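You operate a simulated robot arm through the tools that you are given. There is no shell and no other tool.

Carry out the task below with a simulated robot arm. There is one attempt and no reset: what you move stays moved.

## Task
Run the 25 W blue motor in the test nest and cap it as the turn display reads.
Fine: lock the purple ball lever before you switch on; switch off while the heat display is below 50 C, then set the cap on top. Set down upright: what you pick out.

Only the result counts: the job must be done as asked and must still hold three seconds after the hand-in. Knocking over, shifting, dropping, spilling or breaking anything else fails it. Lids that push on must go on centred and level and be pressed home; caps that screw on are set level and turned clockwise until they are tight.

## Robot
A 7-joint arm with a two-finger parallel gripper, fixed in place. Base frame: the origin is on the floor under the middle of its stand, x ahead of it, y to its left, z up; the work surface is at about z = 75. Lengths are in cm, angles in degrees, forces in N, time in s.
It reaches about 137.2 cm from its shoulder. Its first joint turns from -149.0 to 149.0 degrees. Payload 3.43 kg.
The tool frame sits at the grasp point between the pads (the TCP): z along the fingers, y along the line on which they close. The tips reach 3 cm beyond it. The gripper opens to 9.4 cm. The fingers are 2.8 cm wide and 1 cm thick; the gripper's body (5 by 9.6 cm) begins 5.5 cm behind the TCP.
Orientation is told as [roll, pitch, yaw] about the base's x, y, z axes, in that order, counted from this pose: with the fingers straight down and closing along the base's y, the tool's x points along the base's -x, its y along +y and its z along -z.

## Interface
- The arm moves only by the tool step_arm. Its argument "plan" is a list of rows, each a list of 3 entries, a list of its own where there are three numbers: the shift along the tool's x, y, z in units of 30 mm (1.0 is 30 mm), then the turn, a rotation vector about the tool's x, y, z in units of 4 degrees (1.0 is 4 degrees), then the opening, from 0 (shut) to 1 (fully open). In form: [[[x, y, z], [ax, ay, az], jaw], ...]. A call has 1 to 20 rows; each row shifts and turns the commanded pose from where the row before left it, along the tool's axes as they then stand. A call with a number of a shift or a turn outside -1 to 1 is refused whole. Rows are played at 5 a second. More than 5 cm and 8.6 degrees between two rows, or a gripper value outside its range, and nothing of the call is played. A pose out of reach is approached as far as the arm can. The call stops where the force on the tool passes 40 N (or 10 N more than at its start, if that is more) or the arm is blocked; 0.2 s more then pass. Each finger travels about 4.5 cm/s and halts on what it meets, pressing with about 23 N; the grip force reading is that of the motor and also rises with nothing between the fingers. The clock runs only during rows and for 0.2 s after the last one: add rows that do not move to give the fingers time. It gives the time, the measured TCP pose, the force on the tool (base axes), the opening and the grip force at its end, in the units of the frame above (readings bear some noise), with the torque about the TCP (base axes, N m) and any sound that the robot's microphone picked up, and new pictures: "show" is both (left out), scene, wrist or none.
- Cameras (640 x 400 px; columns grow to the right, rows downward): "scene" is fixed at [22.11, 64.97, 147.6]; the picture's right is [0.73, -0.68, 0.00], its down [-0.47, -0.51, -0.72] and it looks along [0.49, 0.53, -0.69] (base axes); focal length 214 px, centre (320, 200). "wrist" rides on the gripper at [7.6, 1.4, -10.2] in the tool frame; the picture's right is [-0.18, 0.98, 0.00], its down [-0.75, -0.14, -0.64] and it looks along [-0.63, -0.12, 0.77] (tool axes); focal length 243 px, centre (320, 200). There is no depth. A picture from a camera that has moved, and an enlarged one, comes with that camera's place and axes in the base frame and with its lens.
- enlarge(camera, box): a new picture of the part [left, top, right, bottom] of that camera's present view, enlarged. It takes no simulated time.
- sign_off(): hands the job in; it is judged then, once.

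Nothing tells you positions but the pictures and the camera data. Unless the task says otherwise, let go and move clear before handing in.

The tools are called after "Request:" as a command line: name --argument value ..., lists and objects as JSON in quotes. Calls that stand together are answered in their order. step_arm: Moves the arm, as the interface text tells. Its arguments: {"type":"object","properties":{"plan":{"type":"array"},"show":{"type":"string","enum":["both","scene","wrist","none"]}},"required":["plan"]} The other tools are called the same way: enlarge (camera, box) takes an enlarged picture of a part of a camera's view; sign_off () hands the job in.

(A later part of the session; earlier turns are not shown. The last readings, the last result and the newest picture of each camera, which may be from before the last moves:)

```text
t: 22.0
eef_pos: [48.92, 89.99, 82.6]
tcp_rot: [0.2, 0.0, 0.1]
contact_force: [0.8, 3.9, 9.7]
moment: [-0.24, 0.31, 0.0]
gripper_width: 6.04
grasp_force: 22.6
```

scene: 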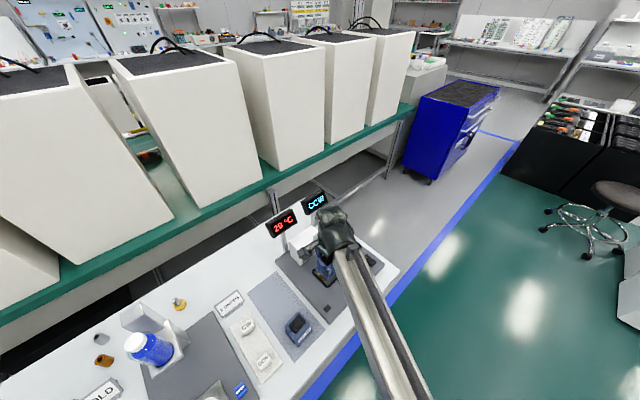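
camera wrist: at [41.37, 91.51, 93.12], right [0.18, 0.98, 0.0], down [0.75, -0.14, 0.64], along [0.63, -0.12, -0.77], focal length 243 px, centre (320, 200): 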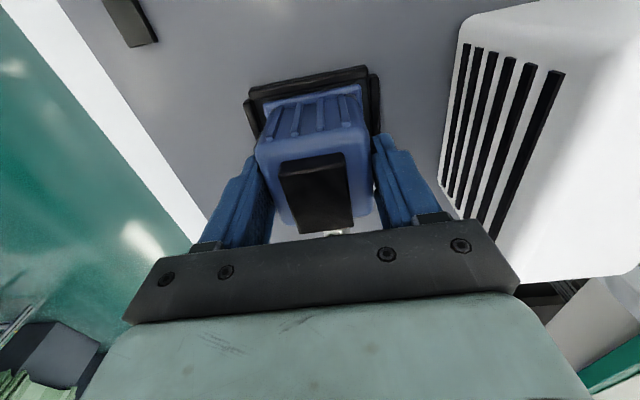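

Contact felt at TCP z ≈ 82.6 (load reversed). I'll check that the flange is seated flat inside the walls.

Request:
step_arm --plan '[[[0, 0, 0], [0, 0, 0], 0.3]]'

Request:
enlarge --camera "wrist" --box '[220, 40, 420, 165]'

Request:
enlarge --camera "scene" --box '[280, 220, 380, 300]'

```text
t: 22.4
eef_pos: [48.87, 90.03, 82.52]
tcp_rot: [0.2, -0.1, 0.0]
contact_force: [2.6, 5.9, 15.4]
moment: [-0.04, 0.32, -0.07]
gripper_width: 6.05
grasp_force: 23.1
camera wrist: at [41.29, 91.48, 92.86], right [0.18, 0.98, 0.0], down [0.75, -0.14, 0.64], along [0.63, -0.12, -0.77], focal length 243 px, centre (320, 200)
```

scene: 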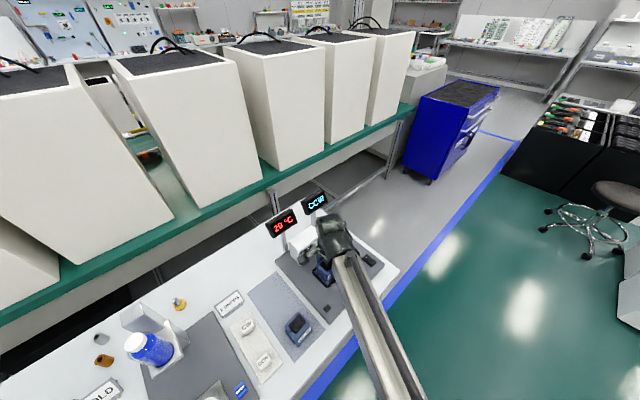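
wrist: 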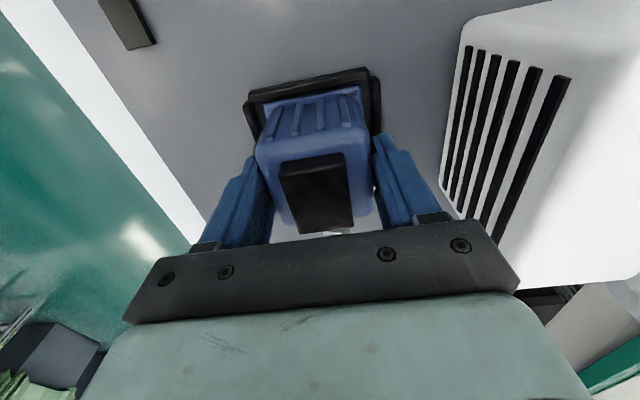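

```text
3.20 times, centred on (320, 102) of wrist
camera zoom: at [41.29, 91.48, 92.86], right [0.18, 0.98, 0.0], down [0.75, -0.14, 0.64], along [0.63, -0.12, -0.77], focal length 776 px, centre (320, 512)
```

zoom: 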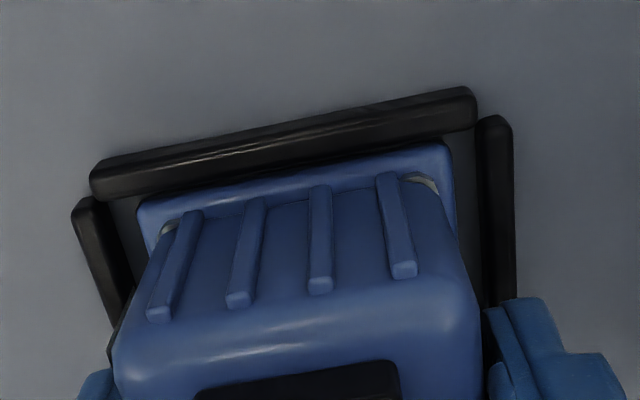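

```text
5.00 times, centred on (330, 260) of scene
camera zoom: at [22.11, 64.97, 147.6], right [0.73, -0.68, 0.0], down [-0.47, -0.51, -0.72], along [0.49, 0.53, -0.69], focal length 1072 px, centre (270, -100)
```

zoom: 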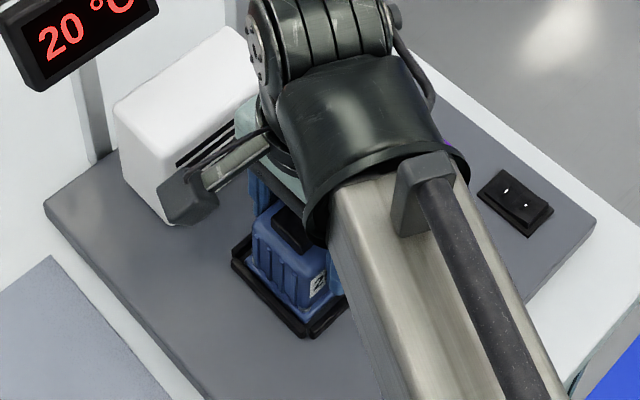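

The motor is seated on the contacts inside the walls. I'll relieve the press slightly, release, and retreat upward.

Request:
step_arm --plan '[[[0, 0, -0.05], [0, 0, 0], 0.3], [[0, 0, 0], [0, 0, 0], 0.3], [[0, 0, 0], [0, 0, 0], 0.8], [[0, 0, 0], [0, 0, 0], 0.8], [[0, 0, 0], [0, 0, 0], 0.8], [[0, 0, 0], [0, 0, 0], 0.8]]'

Request:
enlarge --camera "wrist" --box '[220, 40, 420, 165]'

```text
t: 23.8
eef_pos: [48.92, 89.95, 82.71]
tcp_rot: [0.0, 0.0, 0.1]
contact_force: [-0.1, -0.1, -0.2]
moment: [0.02, 0.04, 0.03]
gripper_width: 7.53
grasp_force: 0.0
camera wrist: at [41.28, 91.47, 92.87], right [0.18, 0.98, 0.0], down [0.75, -0.14, 0.64], along [0.63, -0.12, -0.77], focal length 243 px, centre (320, 200)
```

scene: 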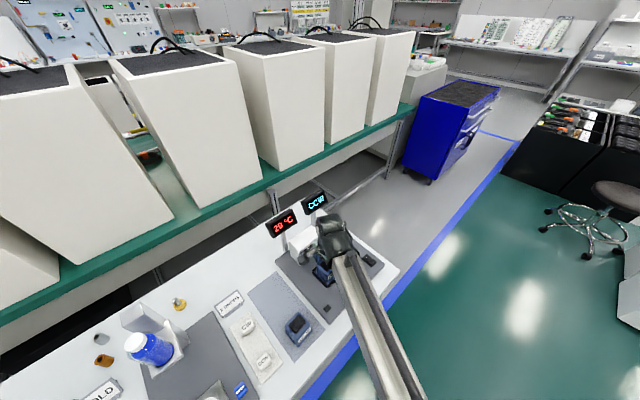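
wrist: 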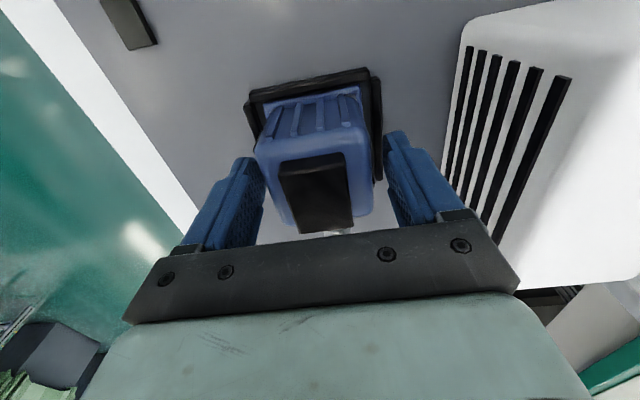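

```text
3.20 times, centred on (320, 102) of wrist
camera zoom: at [41.28, 91.47, 92.87], right [0.18, 0.98, 0.0], down [0.75, -0.14, 0.64], along [0.63, -0.12, -0.77], focal length 776 px, centre (320, 512)
```

zoom: 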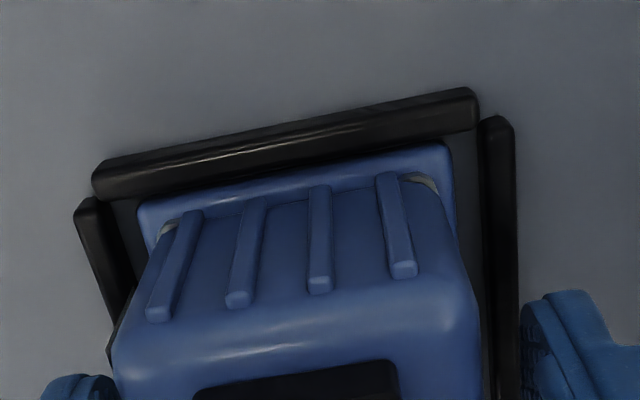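

Released and the motor stands in the nest. I'll rise, close the fingers, and position on the −y side of the purple ball to push the lever over.

Request:
step_arm --plan '[[[0, 0, -0.5], [0, 0, 0], 0.8], [[0, 0, -0.9], [0, 0, 0], 0.8], [[0, 0, -0.9], [0, 0, 0], 0.8], [[0, 0, -0.9], [0, 0, 0], 0.8], [[0, 0, -0.9], [0, 0, 0], 0.8], [[-0.9, -0.77, 0], [0, 0, 0], 0], [[-0.9, -0.77, 0], [0, 0, 0], 0], [[-0.9, -0.78, 0], [0, 0, 0], 0], [[0, 0, 0], [0, 0, 0], 0], [[0, 0, 0], [0, 0, 0], 0], [[0, 0, 0], [0, 0, 0], 0]]'

Request:
enlarge --camera "scene" --box '[260, 170, 400, 290]'

```text
t: 26.2
eef_pos: [56.71, 83.38, 95.11]
tcp_rot: [-0.1, 0.1, -0.1]
contact_force: [-0.4, -0.4, -0.8]
moment: [0.01, 0.02, 0.01]
gripper_width: 0.03
grasp_force: 23.2
camera wrist: at [49.13, 84.88, 105.28], right [0.18, 0.98, 0.0], down [0.75, -0.14, 0.64], along [0.63, -0.12, -0.77], focal length 243 px, centre (320, 200)
```

scene: 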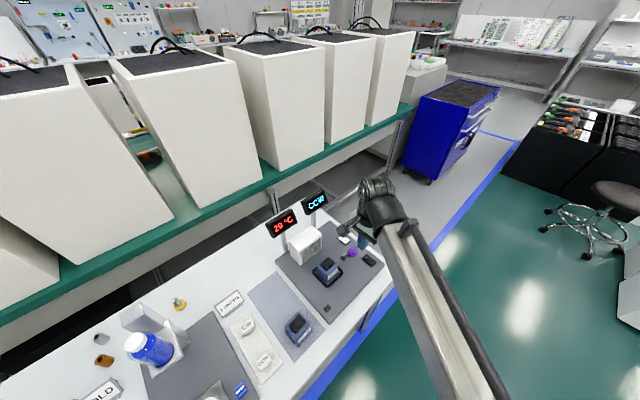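
wrist: 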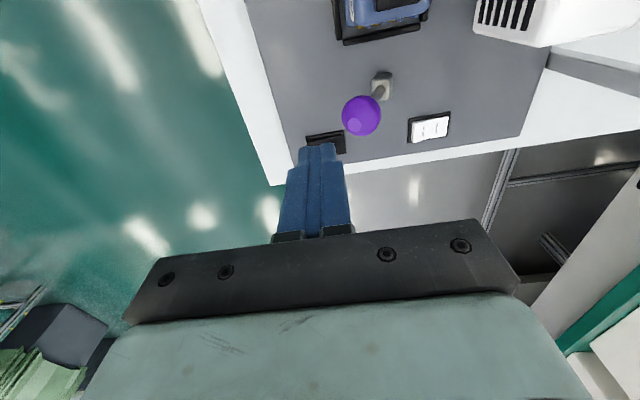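

```text
3.33 times, centred on (330, 230) of scene
camera zoom: at [22.11, 64.97, 147.6], right [0.73, -0.68, 0.0], down [-0.47, -0.51, -0.72], along [0.49, 0.53, -0.69], focal length 715 px, centre (287, 100)
```

zoom: 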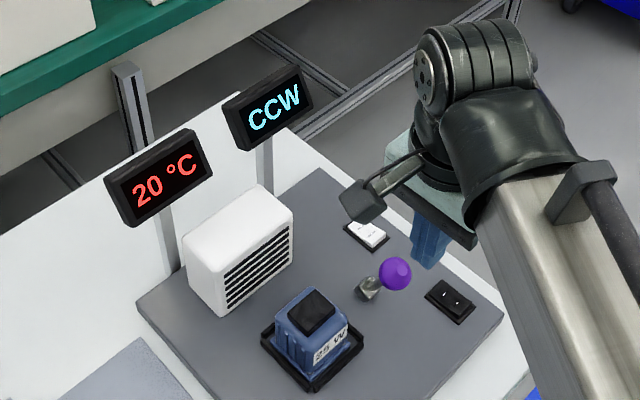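

The motor is visibly seated with its 25 W label, and the lever leans −y. I'll descend beside the ball on its −y side.

Request:
step_arm --plan '[[[-0.13, -0.1, 0.7], [0, 0, 0], 0], [[0, 0, 0.8], [0, 0, 0], 0], [[0, 0, 0.7], [0, 0, 0], 0], [[0, 0, 0.6], [0, 0, 0], 0], [[0, 0, 0], [0, 0, 0], 0]]'

Request:
enlarge --camera "wrist" --box '[240, 60, 460, 220]'

```text
t: 27.4
eef_pos: [57.35, 82.79, 86.54]
tcp_rot: [0.1, 0.1, 0.0]
contact_force: [0.5, 0.5, -0.3]
moment: [-0.02, 0.04, -0.01]
gripper_width: 0.0
grasp_force: 23.0
camera wrist: at [49.77, 84.17, 96.81], right [0.18, 0.98, 0.0], down [0.75, -0.14, 0.64], along [0.63, -0.12, -0.77], focal length 243 px, centre (320, 200)
```

scene: 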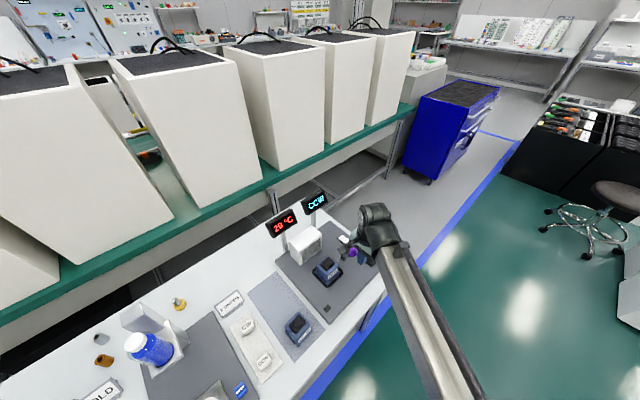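
wrist: 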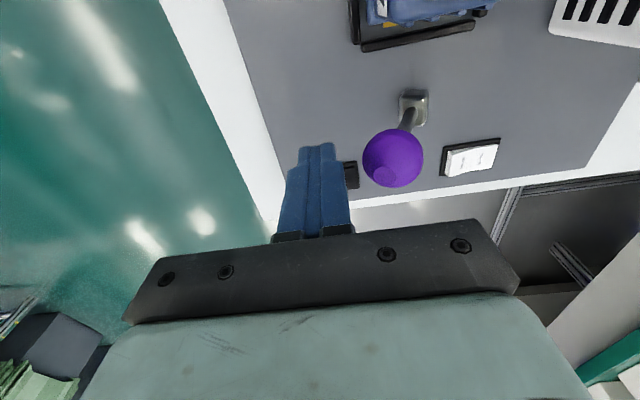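

```text
2.50 times, centred on (350, 140) of wrist
camera zoom: at [49.77, 84.17, 96.81], right [0.18, 0.98, 0.0], down [0.75, -0.14, 0.64], along [0.63, -0.12, -0.77], focal length 606 px, centre (245, 350)
```

zoom: 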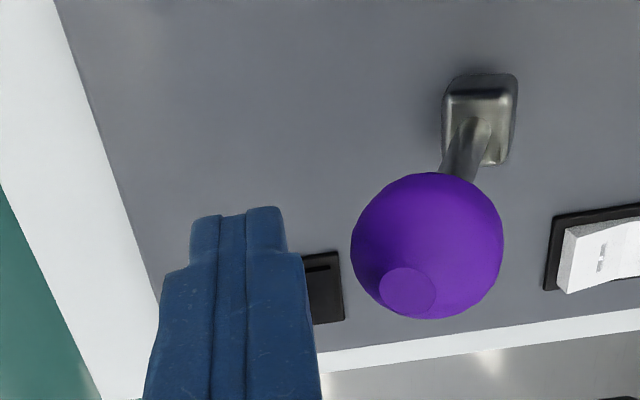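

The finger is beside the ball at the right height. Pushing toward +y in gentle steps.

Request:
step_arm --plan '[[[0, 0.3, 0], [0, 0, 0], 0], [[0, 0.3, 0], [0, 0, 0], 0], [[0, 0.3, 0], [0, 0, 0], 0], [[0, 0.3, 0], [0, 0, 0], 0], [[0, 0.3, 0], [0, 0, 0], 0], [[0, 0, 0], [0, 0, 0], 0]]'

Request:
enlarge --camera "wrist" --box '[240, 60, 460, 220]'

```text
t: 28.8
eef_pos: [57.36, 87.24, 86.66]
tcp_rot: [0.1, -0.1, 0.1]
contact_force: [-0.8, -1.2, 8.6]
moment: [0.15, -0.01, 0.07]
gripper_width: 0.0
grasp_force: 23.8
camera wrist: at [49.79, 88.67, 96.92], right [0.18, 0.98, 0.0], down [0.75, -0.14, 0.64], along [0.63, -0.12, -0.77], focal length 243 px, centre (320, 200)
```

scene: 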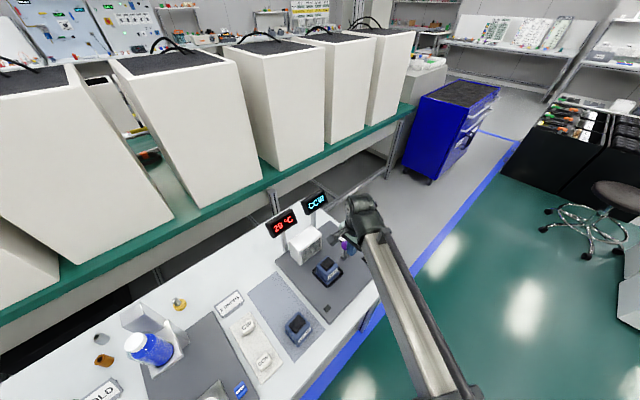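
wrist: 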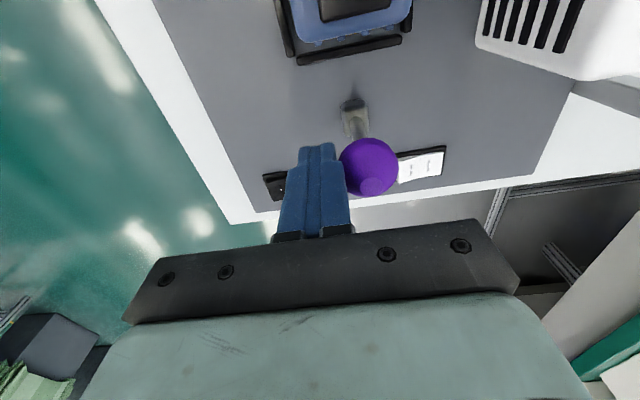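

```text
2.50 times, centred on (350, 140) of wrist
camera zoom: at [49.79, 88.67, 96.92], right [0.18, 0.98, 0.0], down [0.75, -0.14, 0.64], along [0.63, -0.12, -0.77], focal length 606 px, centre (245, 350)
```

zoom: 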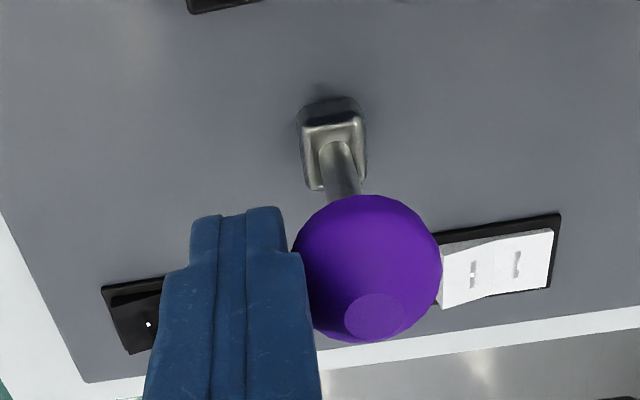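

The lever follows easily with little force. Continuing the push past vertical.

Request:
step_arm --plan '[[[0, 0.25, 0], [0, 0, 0], 0], [[0, 0.25, 0], [0, 0, 0], 0], [[0, 0.25, 0], [0, 0, 0], 0], [[0, 0.25, 0], [0, 0, 0], 0], [[0, 0, 0], [0, 0, 0], 0]]'

Request:
enlarge --camera "wrist" --box '[240, 60, 460, 220]'

```text
t: 30.0
eef_pos: [57.37, 90.26, 86.63]
tcp_rot: [0.1, 0.1, 0.1]
contact_force: [0.3, -0.5, -0.2]
moment: [0.0, -0.02, 0.01]
gripper_width: 0.02
grasp_force: 22.7
camera wrist: at [49.76, 91.74, 96.94], right [0.18, 0.98, 0.0], down [0.75, -0.14, 0.64], along [0.63, -0.12, -0.77], focal length 243 px, centre (320, 200)
```

scene: 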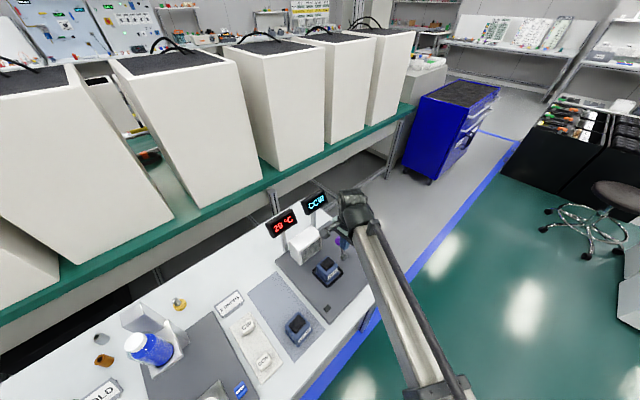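
wrist: 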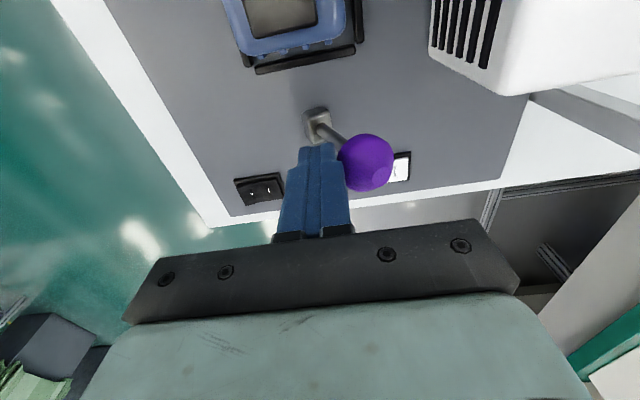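

```text
2.50 times, centred on (350, 140) of wrist
camera zoom: at [49.76, 91.74, 96.94], right [0.18, 0.98, 0.0], down [0.75, -0.14, 0.64], along [0.63, -0.12, -0.77], focal length 606 px, centre (245, 350)
```

zoom: 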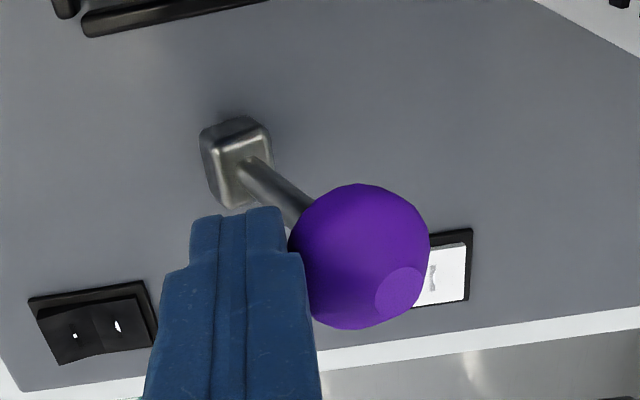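

The ball is now at y ≈ 92.9, mirrored past centre. I'll push slightly further to confirm it is against its stop.

Request:
step_arm --plan '[[[0, 0.12, 0], [0, 0, 0], 0], [[0, 0.12, 0], [0, 0, 0], 0], [[0, 0, 0], [0, 0, 0], 0]]' --show "wrist"

Request:
enlarge --camera "wrist" --box '[240, 60, 460, 220]'

```text
t: 30.8
eef_pos: [57.35, 90.74, 86.5]
tcp_rot: [-0.3, -0.1, 0.0]
contact_force: [0.0, -28.2, 2.6]
moment: [-0.49, -0.03, -0.05]
gripper_width: 0.02
grasp_force: 23.3
camera wrist: at [49.76, 92.25, 96.85], right [0.19, 0.98, 0.0], down [0.75, -0.14, 0.64], along [0.63, -0.12, -0.77], focal length 243 px, centre (320, 200)
```

wrist: 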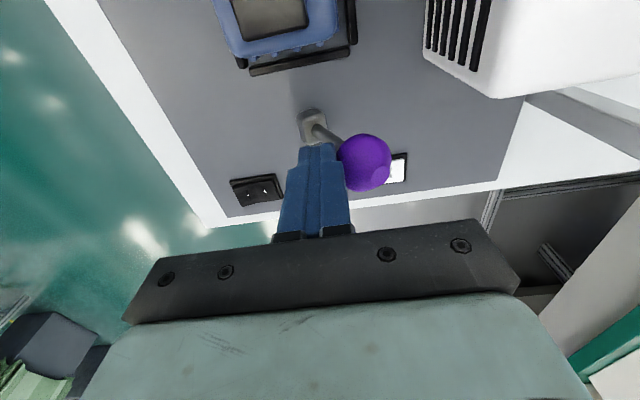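

```text
2.50 times, centred on (350, 140) of wrist
camera zoom: at [49.76, 92.25, 96.85], right [0.19, 0.98, 0.0], down [0.75, -0.14, 0.64], along [0.63, -0.12, -0.77], focal length 606 px, centre (245, 350)
```

zoom: 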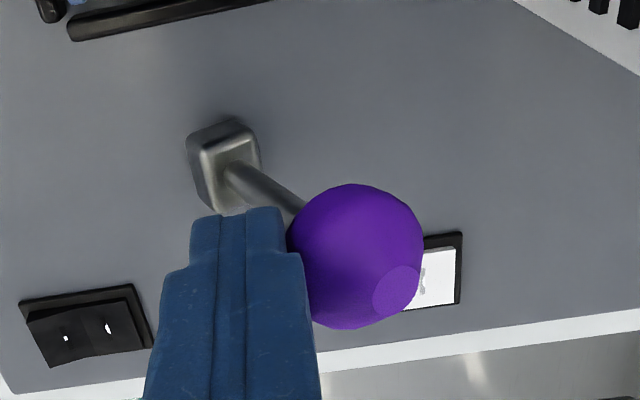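

The lever is hard against its stop (28 N resistance). Backing away and rising to look at the station state.

Request:
step_arm --plan '[[[0, -0.4, 0], [0, 0, 0], 0], [[0, -0.8, 0], [0, 0, 0], 0], [[0, -0.8, -0.3], [0, 0, 0], 0], [[0, -0.6, -0.7], [0, 0, 0], 0], [[0, 0, -0.7], [0, 0, 0], 0], [[0, 0, 0], [0, 0, 0], 0]]'

Request:
enlarge --camera "scene" --box '[260, 170, 400, 320]'

Request:
enlarge --camera "wrist" --box '[200, 0, 480, 220]'

```text
t: 32.2
eef_pos: [57.33, 83.27, 91.75]
tcp_rot: [0.0, 0.0, 0.0]
contact_force: [-0.8, 0.1, -0.7]
moment: [0.03, -0.02, -0.03]
gripper_width: 0.0
grasp_force: 22.8
camera wrist: at [49.61, 84.7, 101.97], right [0.18, 0.98, 0.0], down [0.75, -0.14, 0.64], along [0.63, -0.12, -0.77], focal length 243 px, centre (320, 200)
```

scene: 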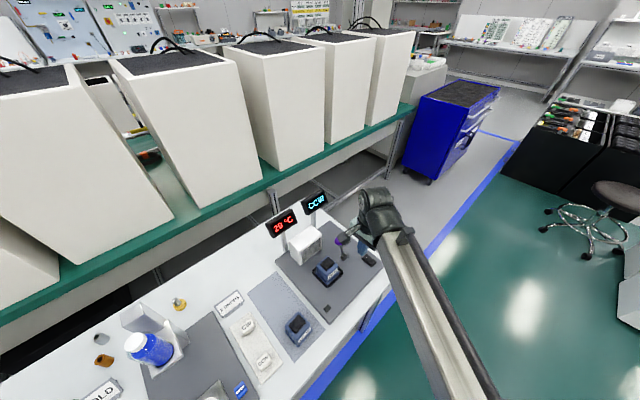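
wrist: 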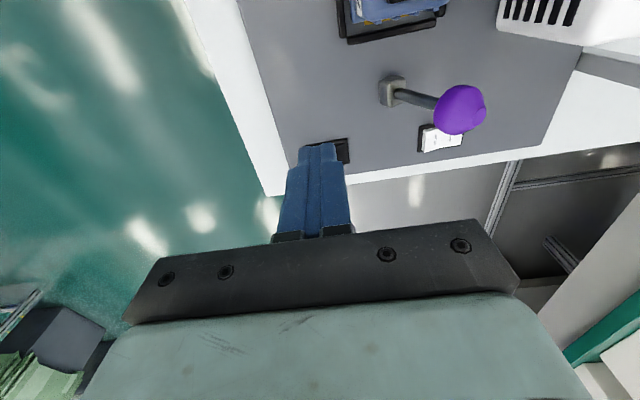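

```text
2.67 times, centred on (330, 245) of scene
camera zoom: at [22.11, 64.97, 147.6], right [0.73, -0.68, 0.0], down [-0.47, -0.51, -0.72], along [0.49, 0.53, -0.69], focal length 572 px, centre (293, 80)
```

zoom: 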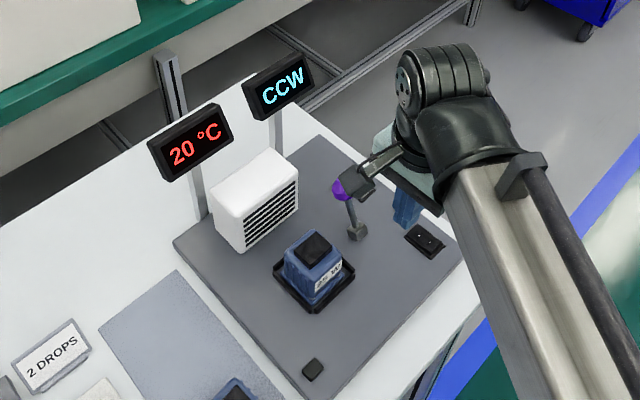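

```text
1.82 times, centred on (340, 110) of wrist
camera zoom: at [49.61, 84.7, 101.97], right [0.18, 0.98, 0.0], down [0.75, -0.14, 0.64], along [0.63, -0.12, -0.77], focal length 441 px, centre (284, 364)
```

zoom: 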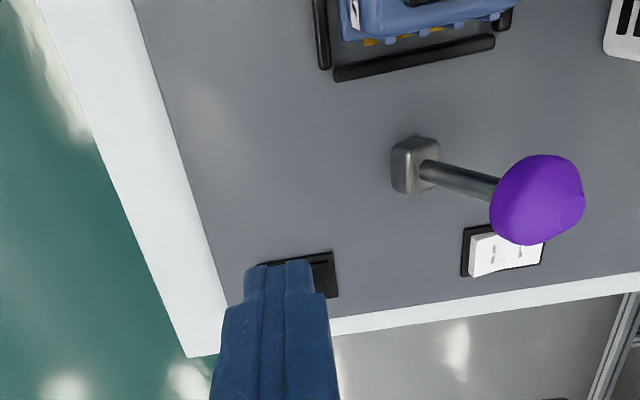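

The lever stays locked at y ≈ 92.9. Let me zoom on the black and white switches from the scene camera to read them.

Request:
enlarge --camera "scene" --box '[350, 245, 382, 265]'

Request:
enlarge --camera "wrist" --box '[400, 110, 480, 160]'

Request:
enlarge --camera "scene" --box '[260, 180, 350, 240]'

```text
16.00 times, centred on (366, 255) of scene
camera zoom: at [22.11, 64.97, 147.6], right [0.73, -0.68, 0.0], down [-0.47, -0.51, -0.72], along [0.49, 0.53, -0.69], focal length 3432 px, centre (-416, -680)
```

zoom: 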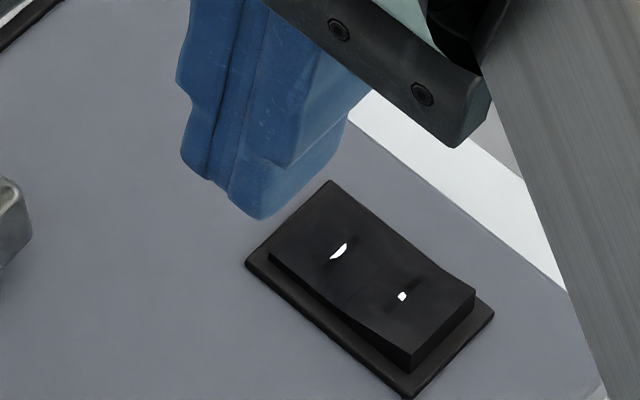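

```text
8.00 times, centred on (440, 135) of wrist
camera zoom: at [49.61, 84.7, 101.97], right [0.18, 0.98, 0.0], down [0.75, -0.14, 0.64], along [0.63, -0.12, -0.77], focal length 1941 px, centre (-640, 720)
```

zoom: 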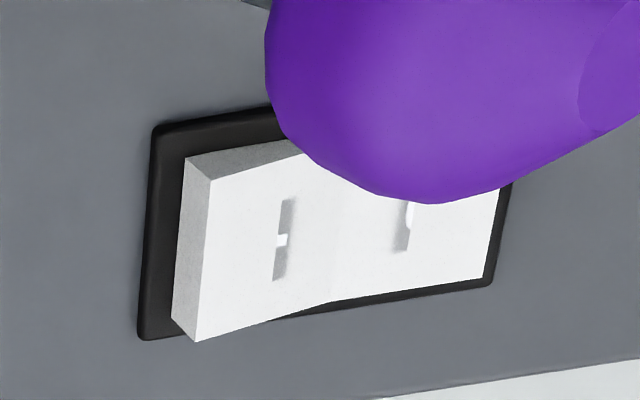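

```text
6.67 times, centred on (305, 210) of scene
camera zoom: at [22.11, 64.97, 147.6], right [0.73, -0.68, 0.0], down [-0.47, -0.51, -0.72], along [0.49, 0.53, -0.69], focal length 1430 px, centre (420, 133)
```

zoom: 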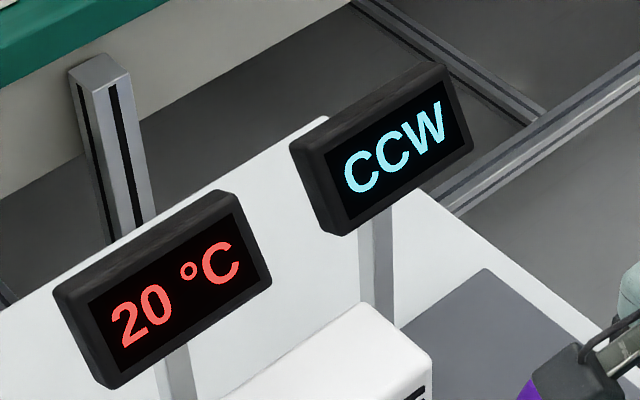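

The black rocker's raised half (−y side, "I") must be pressed to switch on; its centre is ~(63.4, 83.2), I-end at y ≈ 81.9. I'll take the black one as the motor switch (the white matches the white fan) and hover above its I half.

Request:
step_arm --plan '[[[-0.675, -0.152, 0.5], [0, 0, 0], 0], [[-0.675, -0.152, 0.5], [0, 0, 0], 0], [[-0.675, -0.152, 0.5], [0, 0, 0], 0], [[0, 0, 0.3], [0, 0, 0], 0], [[0, 0, 0], [0, 0, 0], 0], [[0, 0, 0], [0, 0, 0], 0]]'

Request:
enlarge --camera "scene" --box '[345, 230, 395, 270]'

Request:
enlarge --camera "wrist" --box '[260, 120, 400, 220]'

```text
t: 33.6
eef_pos: [63.31, 81.69, 86.03]
tcp_rot: [0.0, 0.0, 0.0]
contact_force: [0.9, -0.5, -0.3]
moment: [0.03, 0.01, -0.02]
gripper_width: 0.01
grasp_force: 22.8
camera wrist: at [55.73, 83.19, 96.36], right [0.18, 0.98, 0.0], down [0.75, -0.14, 0.64], along [0.63, -0.12, -0.77], focal length 243 px, centre (320, 200)
```

scene: 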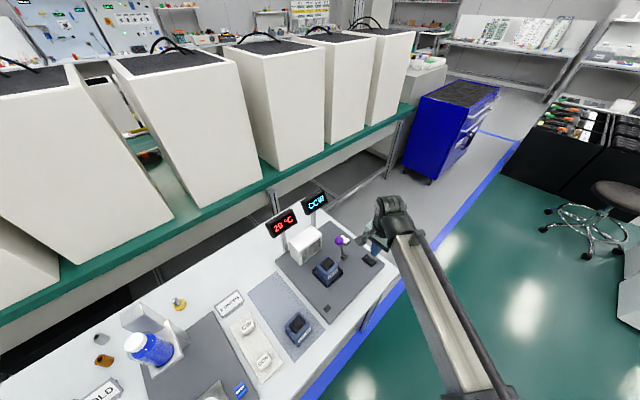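
wrist: 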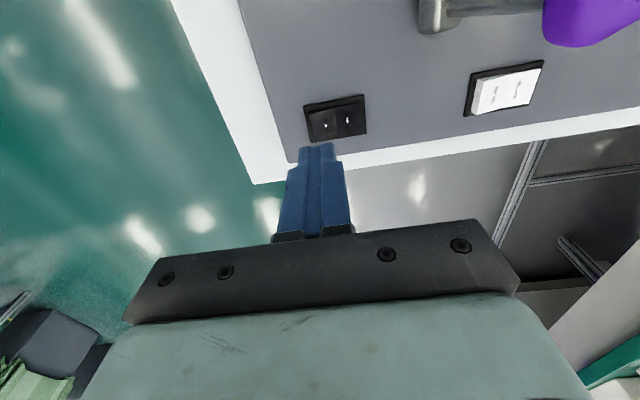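

```text
10.00 times, centred on (370, 250) of scene
camera zoom: at [22.11, 64.97, 147.6], right [0.73, -0.68, 0.0], down [-0.47, -0.51, -0.72], along [0.49, 0.53, -0.69], focal length 2145 px, centre (-180, -300)
```

zoom: 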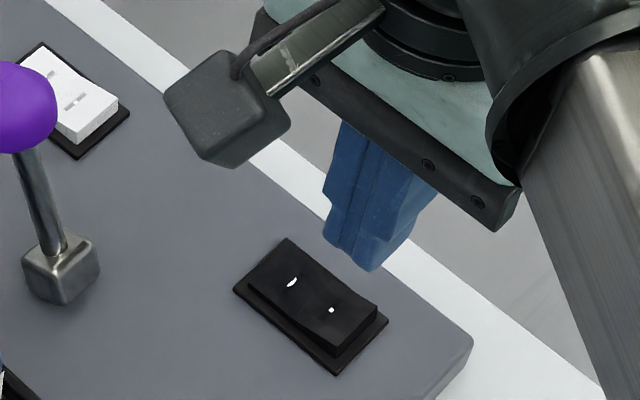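

```text
4.00 times, centred on (330, 170) of wrist
camera zoom: at [55.73, 83.19, 96.36], right [0.18, 0.98, 0.0], down [0.75, -0.14, 0.64], along [0.63, -0.12, -0.77], focal length 970 px, centre (280, 320)
```

zoom: 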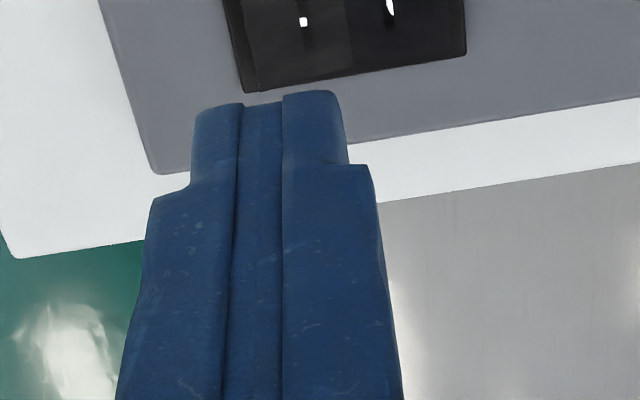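

Hovering right above the I end. I'll descend to just above the rocker.

Request:
step_arm --plan '[[[0, 0, 0.5], [0, 0, 0], 0], [[0, 0, 0.5], [0, 0, 0], 0], [[0, 0, 0.25], [0, 0, 0], 0], [[0, 0, 0], [0, 0, 0], 0], [[0, 0, 0], [0, 0, 0], 0]]' --show "scene"

Request:
enlarge --camera "scene" --box '[345, 230, 395, 270]'

```text
t: 34.8
eef_pos: [63.4, 81.68, 82.42]
tcp_rot: [-0.1, 0.1, -0.1]
contact_force: [0.1, -0.1, 0.3]
moment: [0.0, 0.01, -0.04]
gripper_width: 0.0
grasp_force: 22.6
```

scene: 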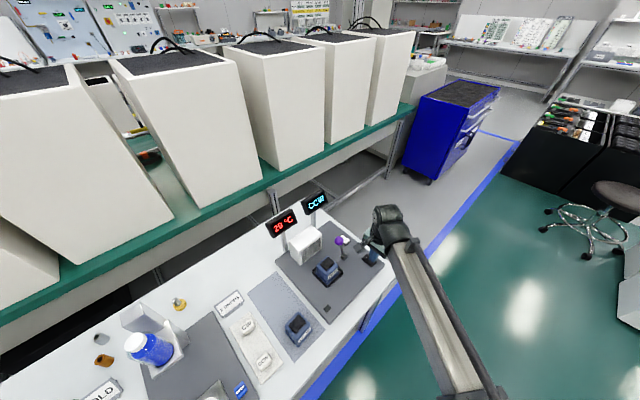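

```text
10.00 times, centred on (370, 250) of scene
camera zoom: at [22.11, 64.97, 147.6], right [0.73, -0.68, 0.0], down [-0.47, -0.51, -0.72], along [0.49, 0.53, -0.69], focal length 2145 px, centre (-180, -300)
```

zoom: 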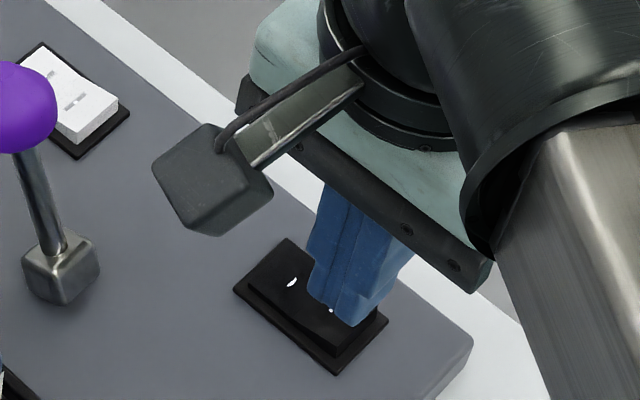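

Finger is directly over the I mark and end. Pressing down in small steps.

Request:
step_arm --plan '[[[0, 0, 0.15], [0, 0, 0], 0], [[0, 0, 0.15], [0, 0, 0], 0], [[0, 0, 0.12], [0, 0, 0], 0], [[0, 0, 0], [0, 0, 0], 0]]' --show "scene"

Request:
enlarge --camera "scene" --box '[260, 180, 400, 280]'

```text
t: 35.8
eef_pos: [63.38, 81.95, 81.24]
tcp_rot: [0.0, -0.1, 0.0]
contact_force: [0.4, -0.3, -1.1]
moment: [0.0, 0.0, -0.02]
gripper_width: 0.0
grasp_force: 23.1
```

scene: 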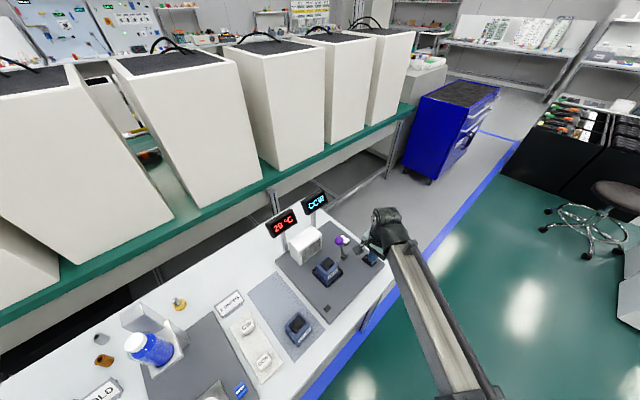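

```text
4.00 times, centred on (330, 230) of scene
camera zoom: at [22.11, 64.97, 147.6], right [0.73, -0.68, 0.0], down [-0.47, -0.51, -0.72], along [0.49, 0.53, -0.69], focal length 858 px, centre (280, 80)
```

zoom: 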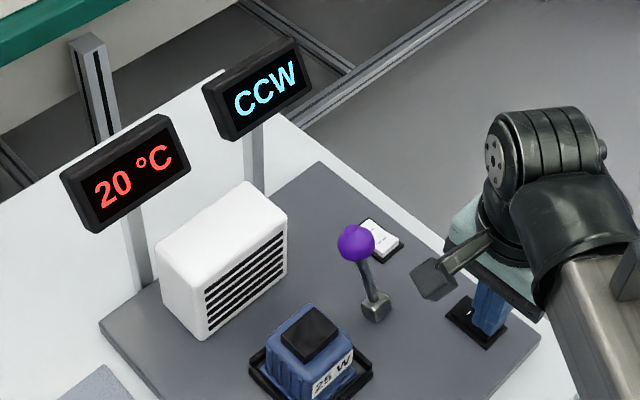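

No contact yet at z = 81.2; still 20 °C. Continue pressing down.

Request:
step_arm --plan '[[[0, 0, 0.1], [0, 0, 0], 0], [[0, 0, 0.1], [0, 0, 0], 0]]' --show "scene"

Request:
enlarge --camera "scene" --box '[260, 180, 400, 280]'

```text
t: 36.4
eef_pos: [63.4, 81.75, 80.82]
tcp_rot: [0.0, 0.0, 0.0]
contact_force: [-2.5, -3.3, 10.0]
moment: [-0.06, 0.07, 0.01]
gripper_width: 0.0
grasp_force: 22.6
```

scene: 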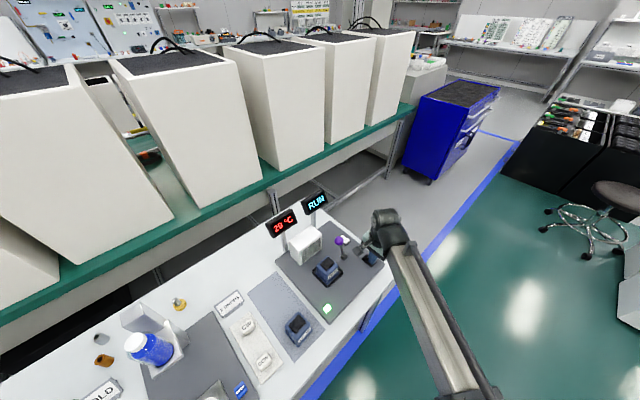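

```text
4.00 times, centred on (330, 230) of scene
camera zoom: at [22.11, 64.97, 147.6], right [0.73, -0.68, 0.0], down [-0.47, -0.51, -0.72], along [0.49, 0.53, -0.69], focal length 858 px, centre (280, 80)
```

zoom: 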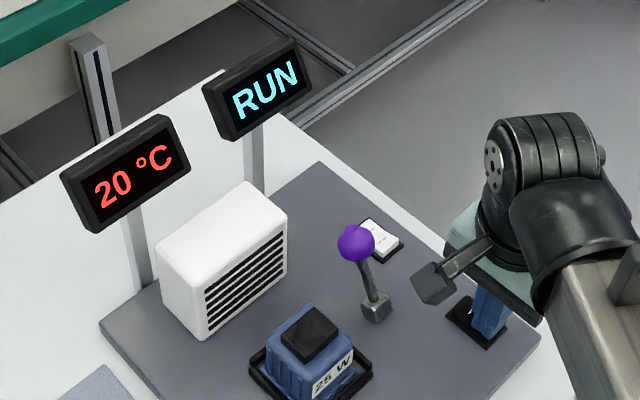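

The display switched to "RUN" and the lamp lit — the black switch is the motor's. I'll lift and hover above the O half, watching the displays.

Request:
step_arm --plan '[[[0, 0, -0.5], [0, 0, 0], 0], [[0, 0.4, -0.2], [0, 0, 0], 0], [[0, 0.5, 0], [0, 0, 0], 0]]' --show "scene"

Request:
enlarge --camera "scene" --box '[260, 180, 400, 320]'

```text
t: 37.2
eef_pos: [63.32, 84.54, 82.85]
tcp_rot: [-0.1, 0.1, -0.1]
contact_force: [0.5, 0.9, 0.2]
moment: [-0.03, -0.03, 0.01]
gripper_width: 0.0
grasp_force: 23.1
```

scene: 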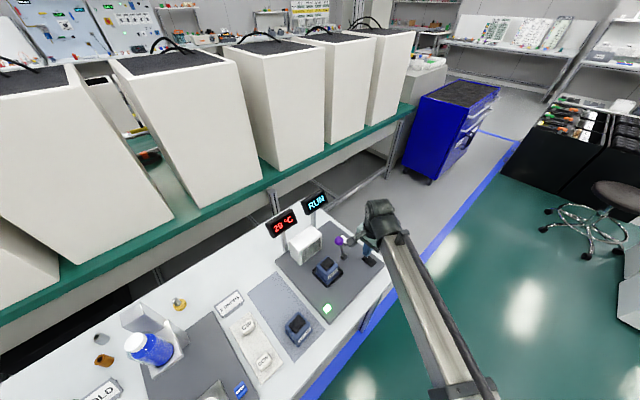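

```text
2.86 times, centred on (330, 250) of scene
camera zoom: at [22.11, 64.97, 147.6], right [0.73, -0.68, 0.0], down [-0.47, -0.51, -0.72], along [0.49, 0.53, -0.69], focal length 613 px, centre (291, 57)
```

zoom: 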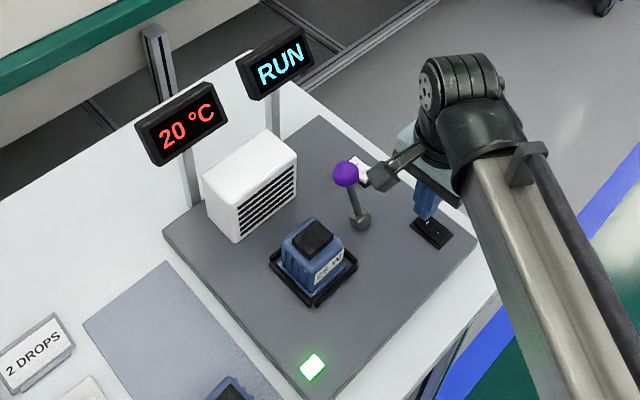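

Motor running, 20 °C, display still "RUN". I'll lower slightly closer to the O half and wait for the reading.

Request:
step_arm --plan '[[[0, 0, 0.25], [0, 0, 0], 0], [[0, 0, 0], [0, 0, 0], 0], [[0, 0, 0], [0, 0, 0], 0]]' --show "scene"

Request:
enlarge --camera "scene" --box '[260, 180, 340, 230]'

Request:
enlarge --camera "scene" --box '[345, 230, 395, 270]'

```text
t: 38.0
eef_pos: [63.43, 84.54, 81.99]
tcp_rot: [0.0, 0.0, -0.1]
contact_force: [1.0, 0.7, 0.3]
moment: [0.01, 0.0, -0.01]
gripper_width: 0.0
grasp_force: 23.2
```

scene: 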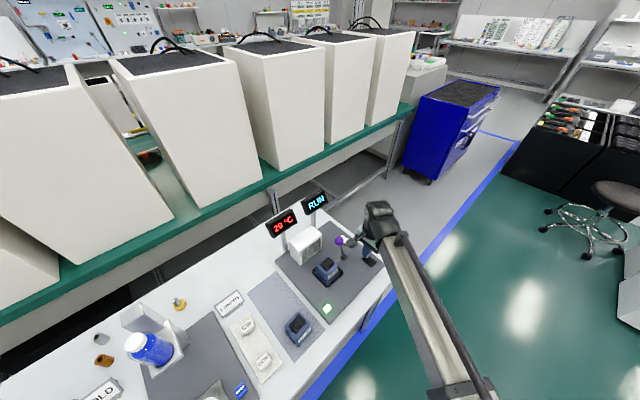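

```text
8.00 times, centred on (300, 205) of scene
camera zoom: at [22.11, 64.97, 147.6], right [0.73, -0.68, 0.0], down [-0.47, -0.51, -0.72], along [0.49, 0.53, -0.69], focal length 1716 px, centre (480, 160)
```

zoom: 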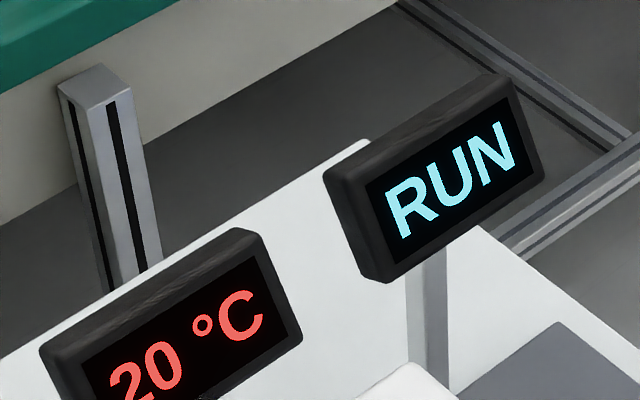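

```text
10.00 times, centred on (370, 250) of scene
camera zoom: at [22.11, 64.97, 147.6], right [0.73, -0.68, 0.0], down [-0.47, -0.51, -0.72], along [0.49, 0.53, -0.69], focal length 2145 px, centre (-180, -300)
```

zoom: 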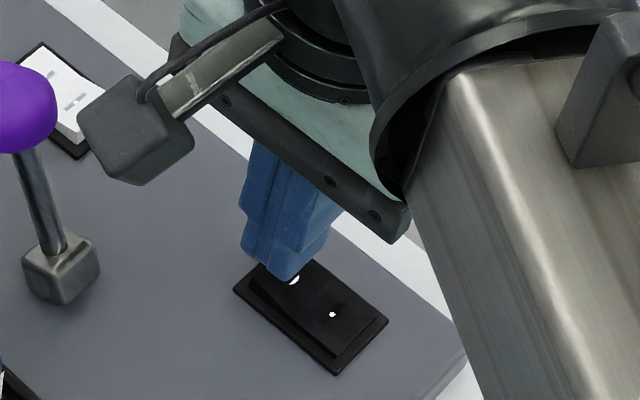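

Still RUN at 20 °C and the finger hovers over the raised O half. Waiting in short increments.

Request:
step_arm --plan '[[[0, 0, 0], [0, 0, 0], 0], [[0, 0, 0], [0, 0, 0], 0], [[0, 0, 0], [0, 0, 0], 0], [[0, 0, 0], [0, 0, 0], 0]]' --show "scene"

Request:
enlarge --camera "scene" --box '[260, 180, 340, 240]'

```text
t: 39.0
eef_pos: [63.39, 84.59, 82.02]
tcp_rot: [0.1, 0.0, 0.1]
contact_force: [-0.2, 0.3, -0.7]
moment: [0.0, 0.02, 0.02]
gripper_width: 0.0
grasp_force: 23.2
```

scene: 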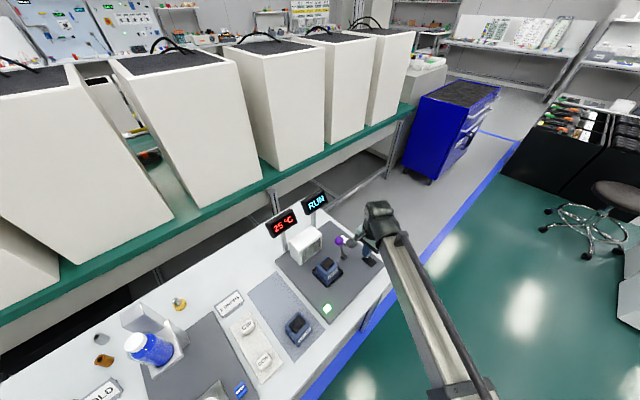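

```text
6.67 times, centred on (300, 210) of scene
camera zoom: at [22.11, 64.97, 147.6], right [0.73, -0.68, 0.0], down [-0.47, -0.51, -0.72], along [0.49, 0.53, -0.69], focal length 1430 px, centre (453, 133)
```

zoom: 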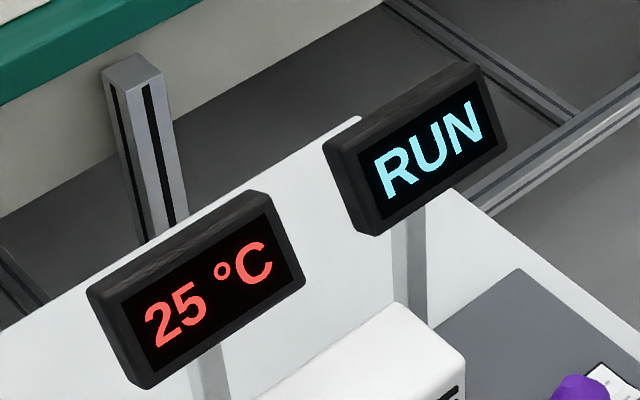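

Heat is 25 °C and turn still "RUN". Wait in short steps.

Request:
step_arm --plan '[[[0, 0, 0], [0, 0, 0], 0], [[0, 0, 0], [0, 0, 0], 0], [[0, 0, 0], [0, 0, 0], 0]]' --show "scene"

Request:
enlarge --camera "scene" --box '[260, 180, 340, 240]'

```text
t: 39.8
eef_pos: [63.34, 84.67, 82.15]
tcp_rot: [0.0, -0.1, 0.0]
contact_force: [0.1, 0.9, 0.1]
moment: [0.01, 0.0, 0.02]
gripper_width: 0.02
grasp_force: 23.5
```

scene: 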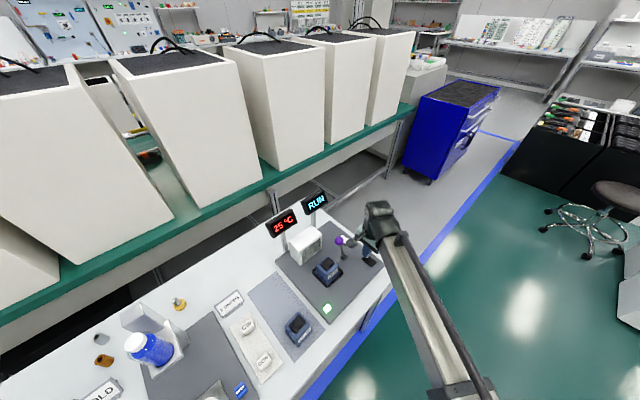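

```text
6.67 times, centred on (300, 210) of scene
camera zoom: at [22.11, 64.97, 147.6], right [0.73, -0.68, 0.0], down [-0.47, -0.51, -0.72], along [0.49, 0.53, -0.69], focal length 1430 px, centre (453, 133)
```

zoom: 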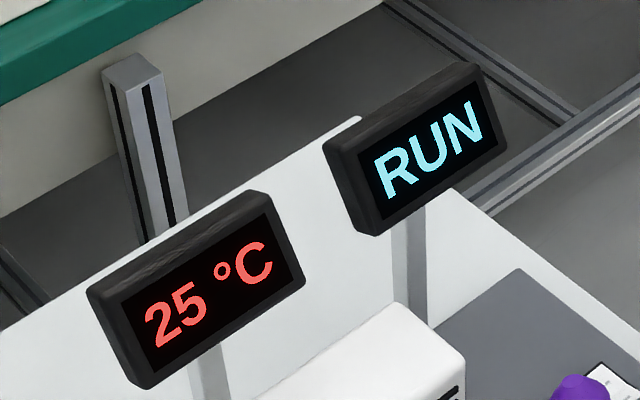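

Request:
step_arm --plan '[[[0, 0, 0], [0, 0, 0], 0], [[0, 0, 0], [0, 0, 0], 0], [[0, 0, 0], [0, 0, 0], 0], [[0, 0, 0], [0, 0, 0], 0]]' --show "none"

Request:
enlarge --camera "scene" --box '[260, 180, 340, 240]'

```text
t: 40.8
eef_pos: [63.29, 84.67, 82.1]
tcp_rot: [0.0, 0.0, -0.1]
contact_force: [0.2, -0.1, -0.8]
moment: [-0.01, 0.01, -0.01]
gripper_width: 0.02
grasp_force: 23.5
```

```text
6.67 times, centred on (300, 210) of scene
camera zoom: at [22.11, 64.97, 147.6], right [0.73, -0.68, 0.0], down [-0.47, -0.51, -0.72], along [0.49, 0.53, -0.69], focal length 1430 px, centre (453, 133)
```

zoom: 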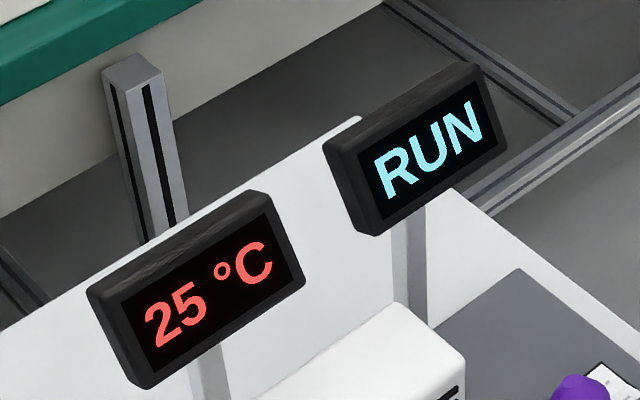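

The heat climbs slowly (5 °C per ~2.5 s) and the turn display still shows RUN. Continue waiting in ~1 s steps.

Request:
step_arm --plan '[[[0, 0, 0], [0, 0, 0], 0], [[0, 0, 0], [0, 0, 0], 0], [[0, 0, 0], [0, 0, 0], 0], [[0, 0, 0], [0, 0, 0], 0]]' --show "none"

Request:
enlarge --camera "scene" --box '[260, 180, 340, 240]'

```text
t: 41.8
eef_pos: [63.36, 84.49, 82.05]
tcp_rot: [-0.1, 0.0, -0.1]
contact_force: [0.1, -0.6, 0.3]
moment: [0.01, -0.04, 0.01]
gripper_width: 0.0
grasp_force: 23.1
```

```text
6.67 times, centred on (300, 210) of scene
camera zoom: at [22.11, 64.97, 147.6], right [0.73, -0.68, 0.0], down [-0.47, -0.51, -0.72], along [0.49, 0.53, -0.69], focal length 1430 px, centre (453, 133)
```

zoom: 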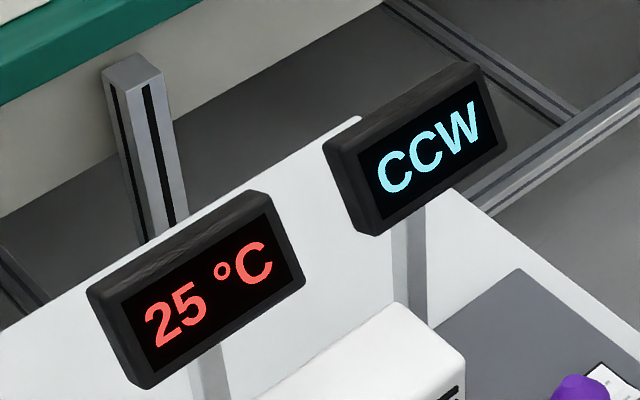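

The turn display now reads CCW at 25 °C. Pressing the O half to switch off.

Request:
step_arm --plan '[[[0, 0, 0.15], [0, 0, 0], 0], [[0, 0, 0.15], [0, 0, 0], 0], [[0, 0, 0.1], [0, 0, 0], 0], [[0, 0, 0.05], [0, 0, 0], 0]]' --show "scene"

Request:
enlarge --camera "scene" --box '[260, 180, 400, 320]'

```text
t: 42.8
eef_pos: [63.34, 84.57, 80.81]
tcp_rot: [0.0, 0.0, -0.1]
contact_force: [-2.2, 1.5, 12.2]
moment: [-0.03, 0.04, -0.02]
gripper_width: 0.02
grasp_force: 22.8
```

scene: 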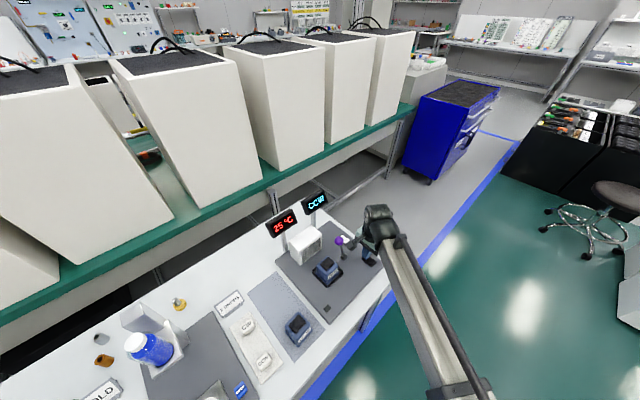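

```text
2.86 times, centred on (330, 250) of scene
camera zoom: at [22.11, 64.97, 147.6], right [0.73, -0.68, 0.0], down [-0.47, -0.51, -0.72], along [0.49, 0.53, -0.69], focal length 613 px, centre (291, 57)
```

zoom: 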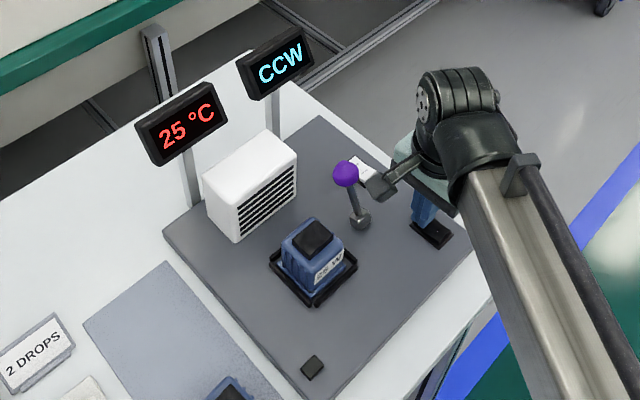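

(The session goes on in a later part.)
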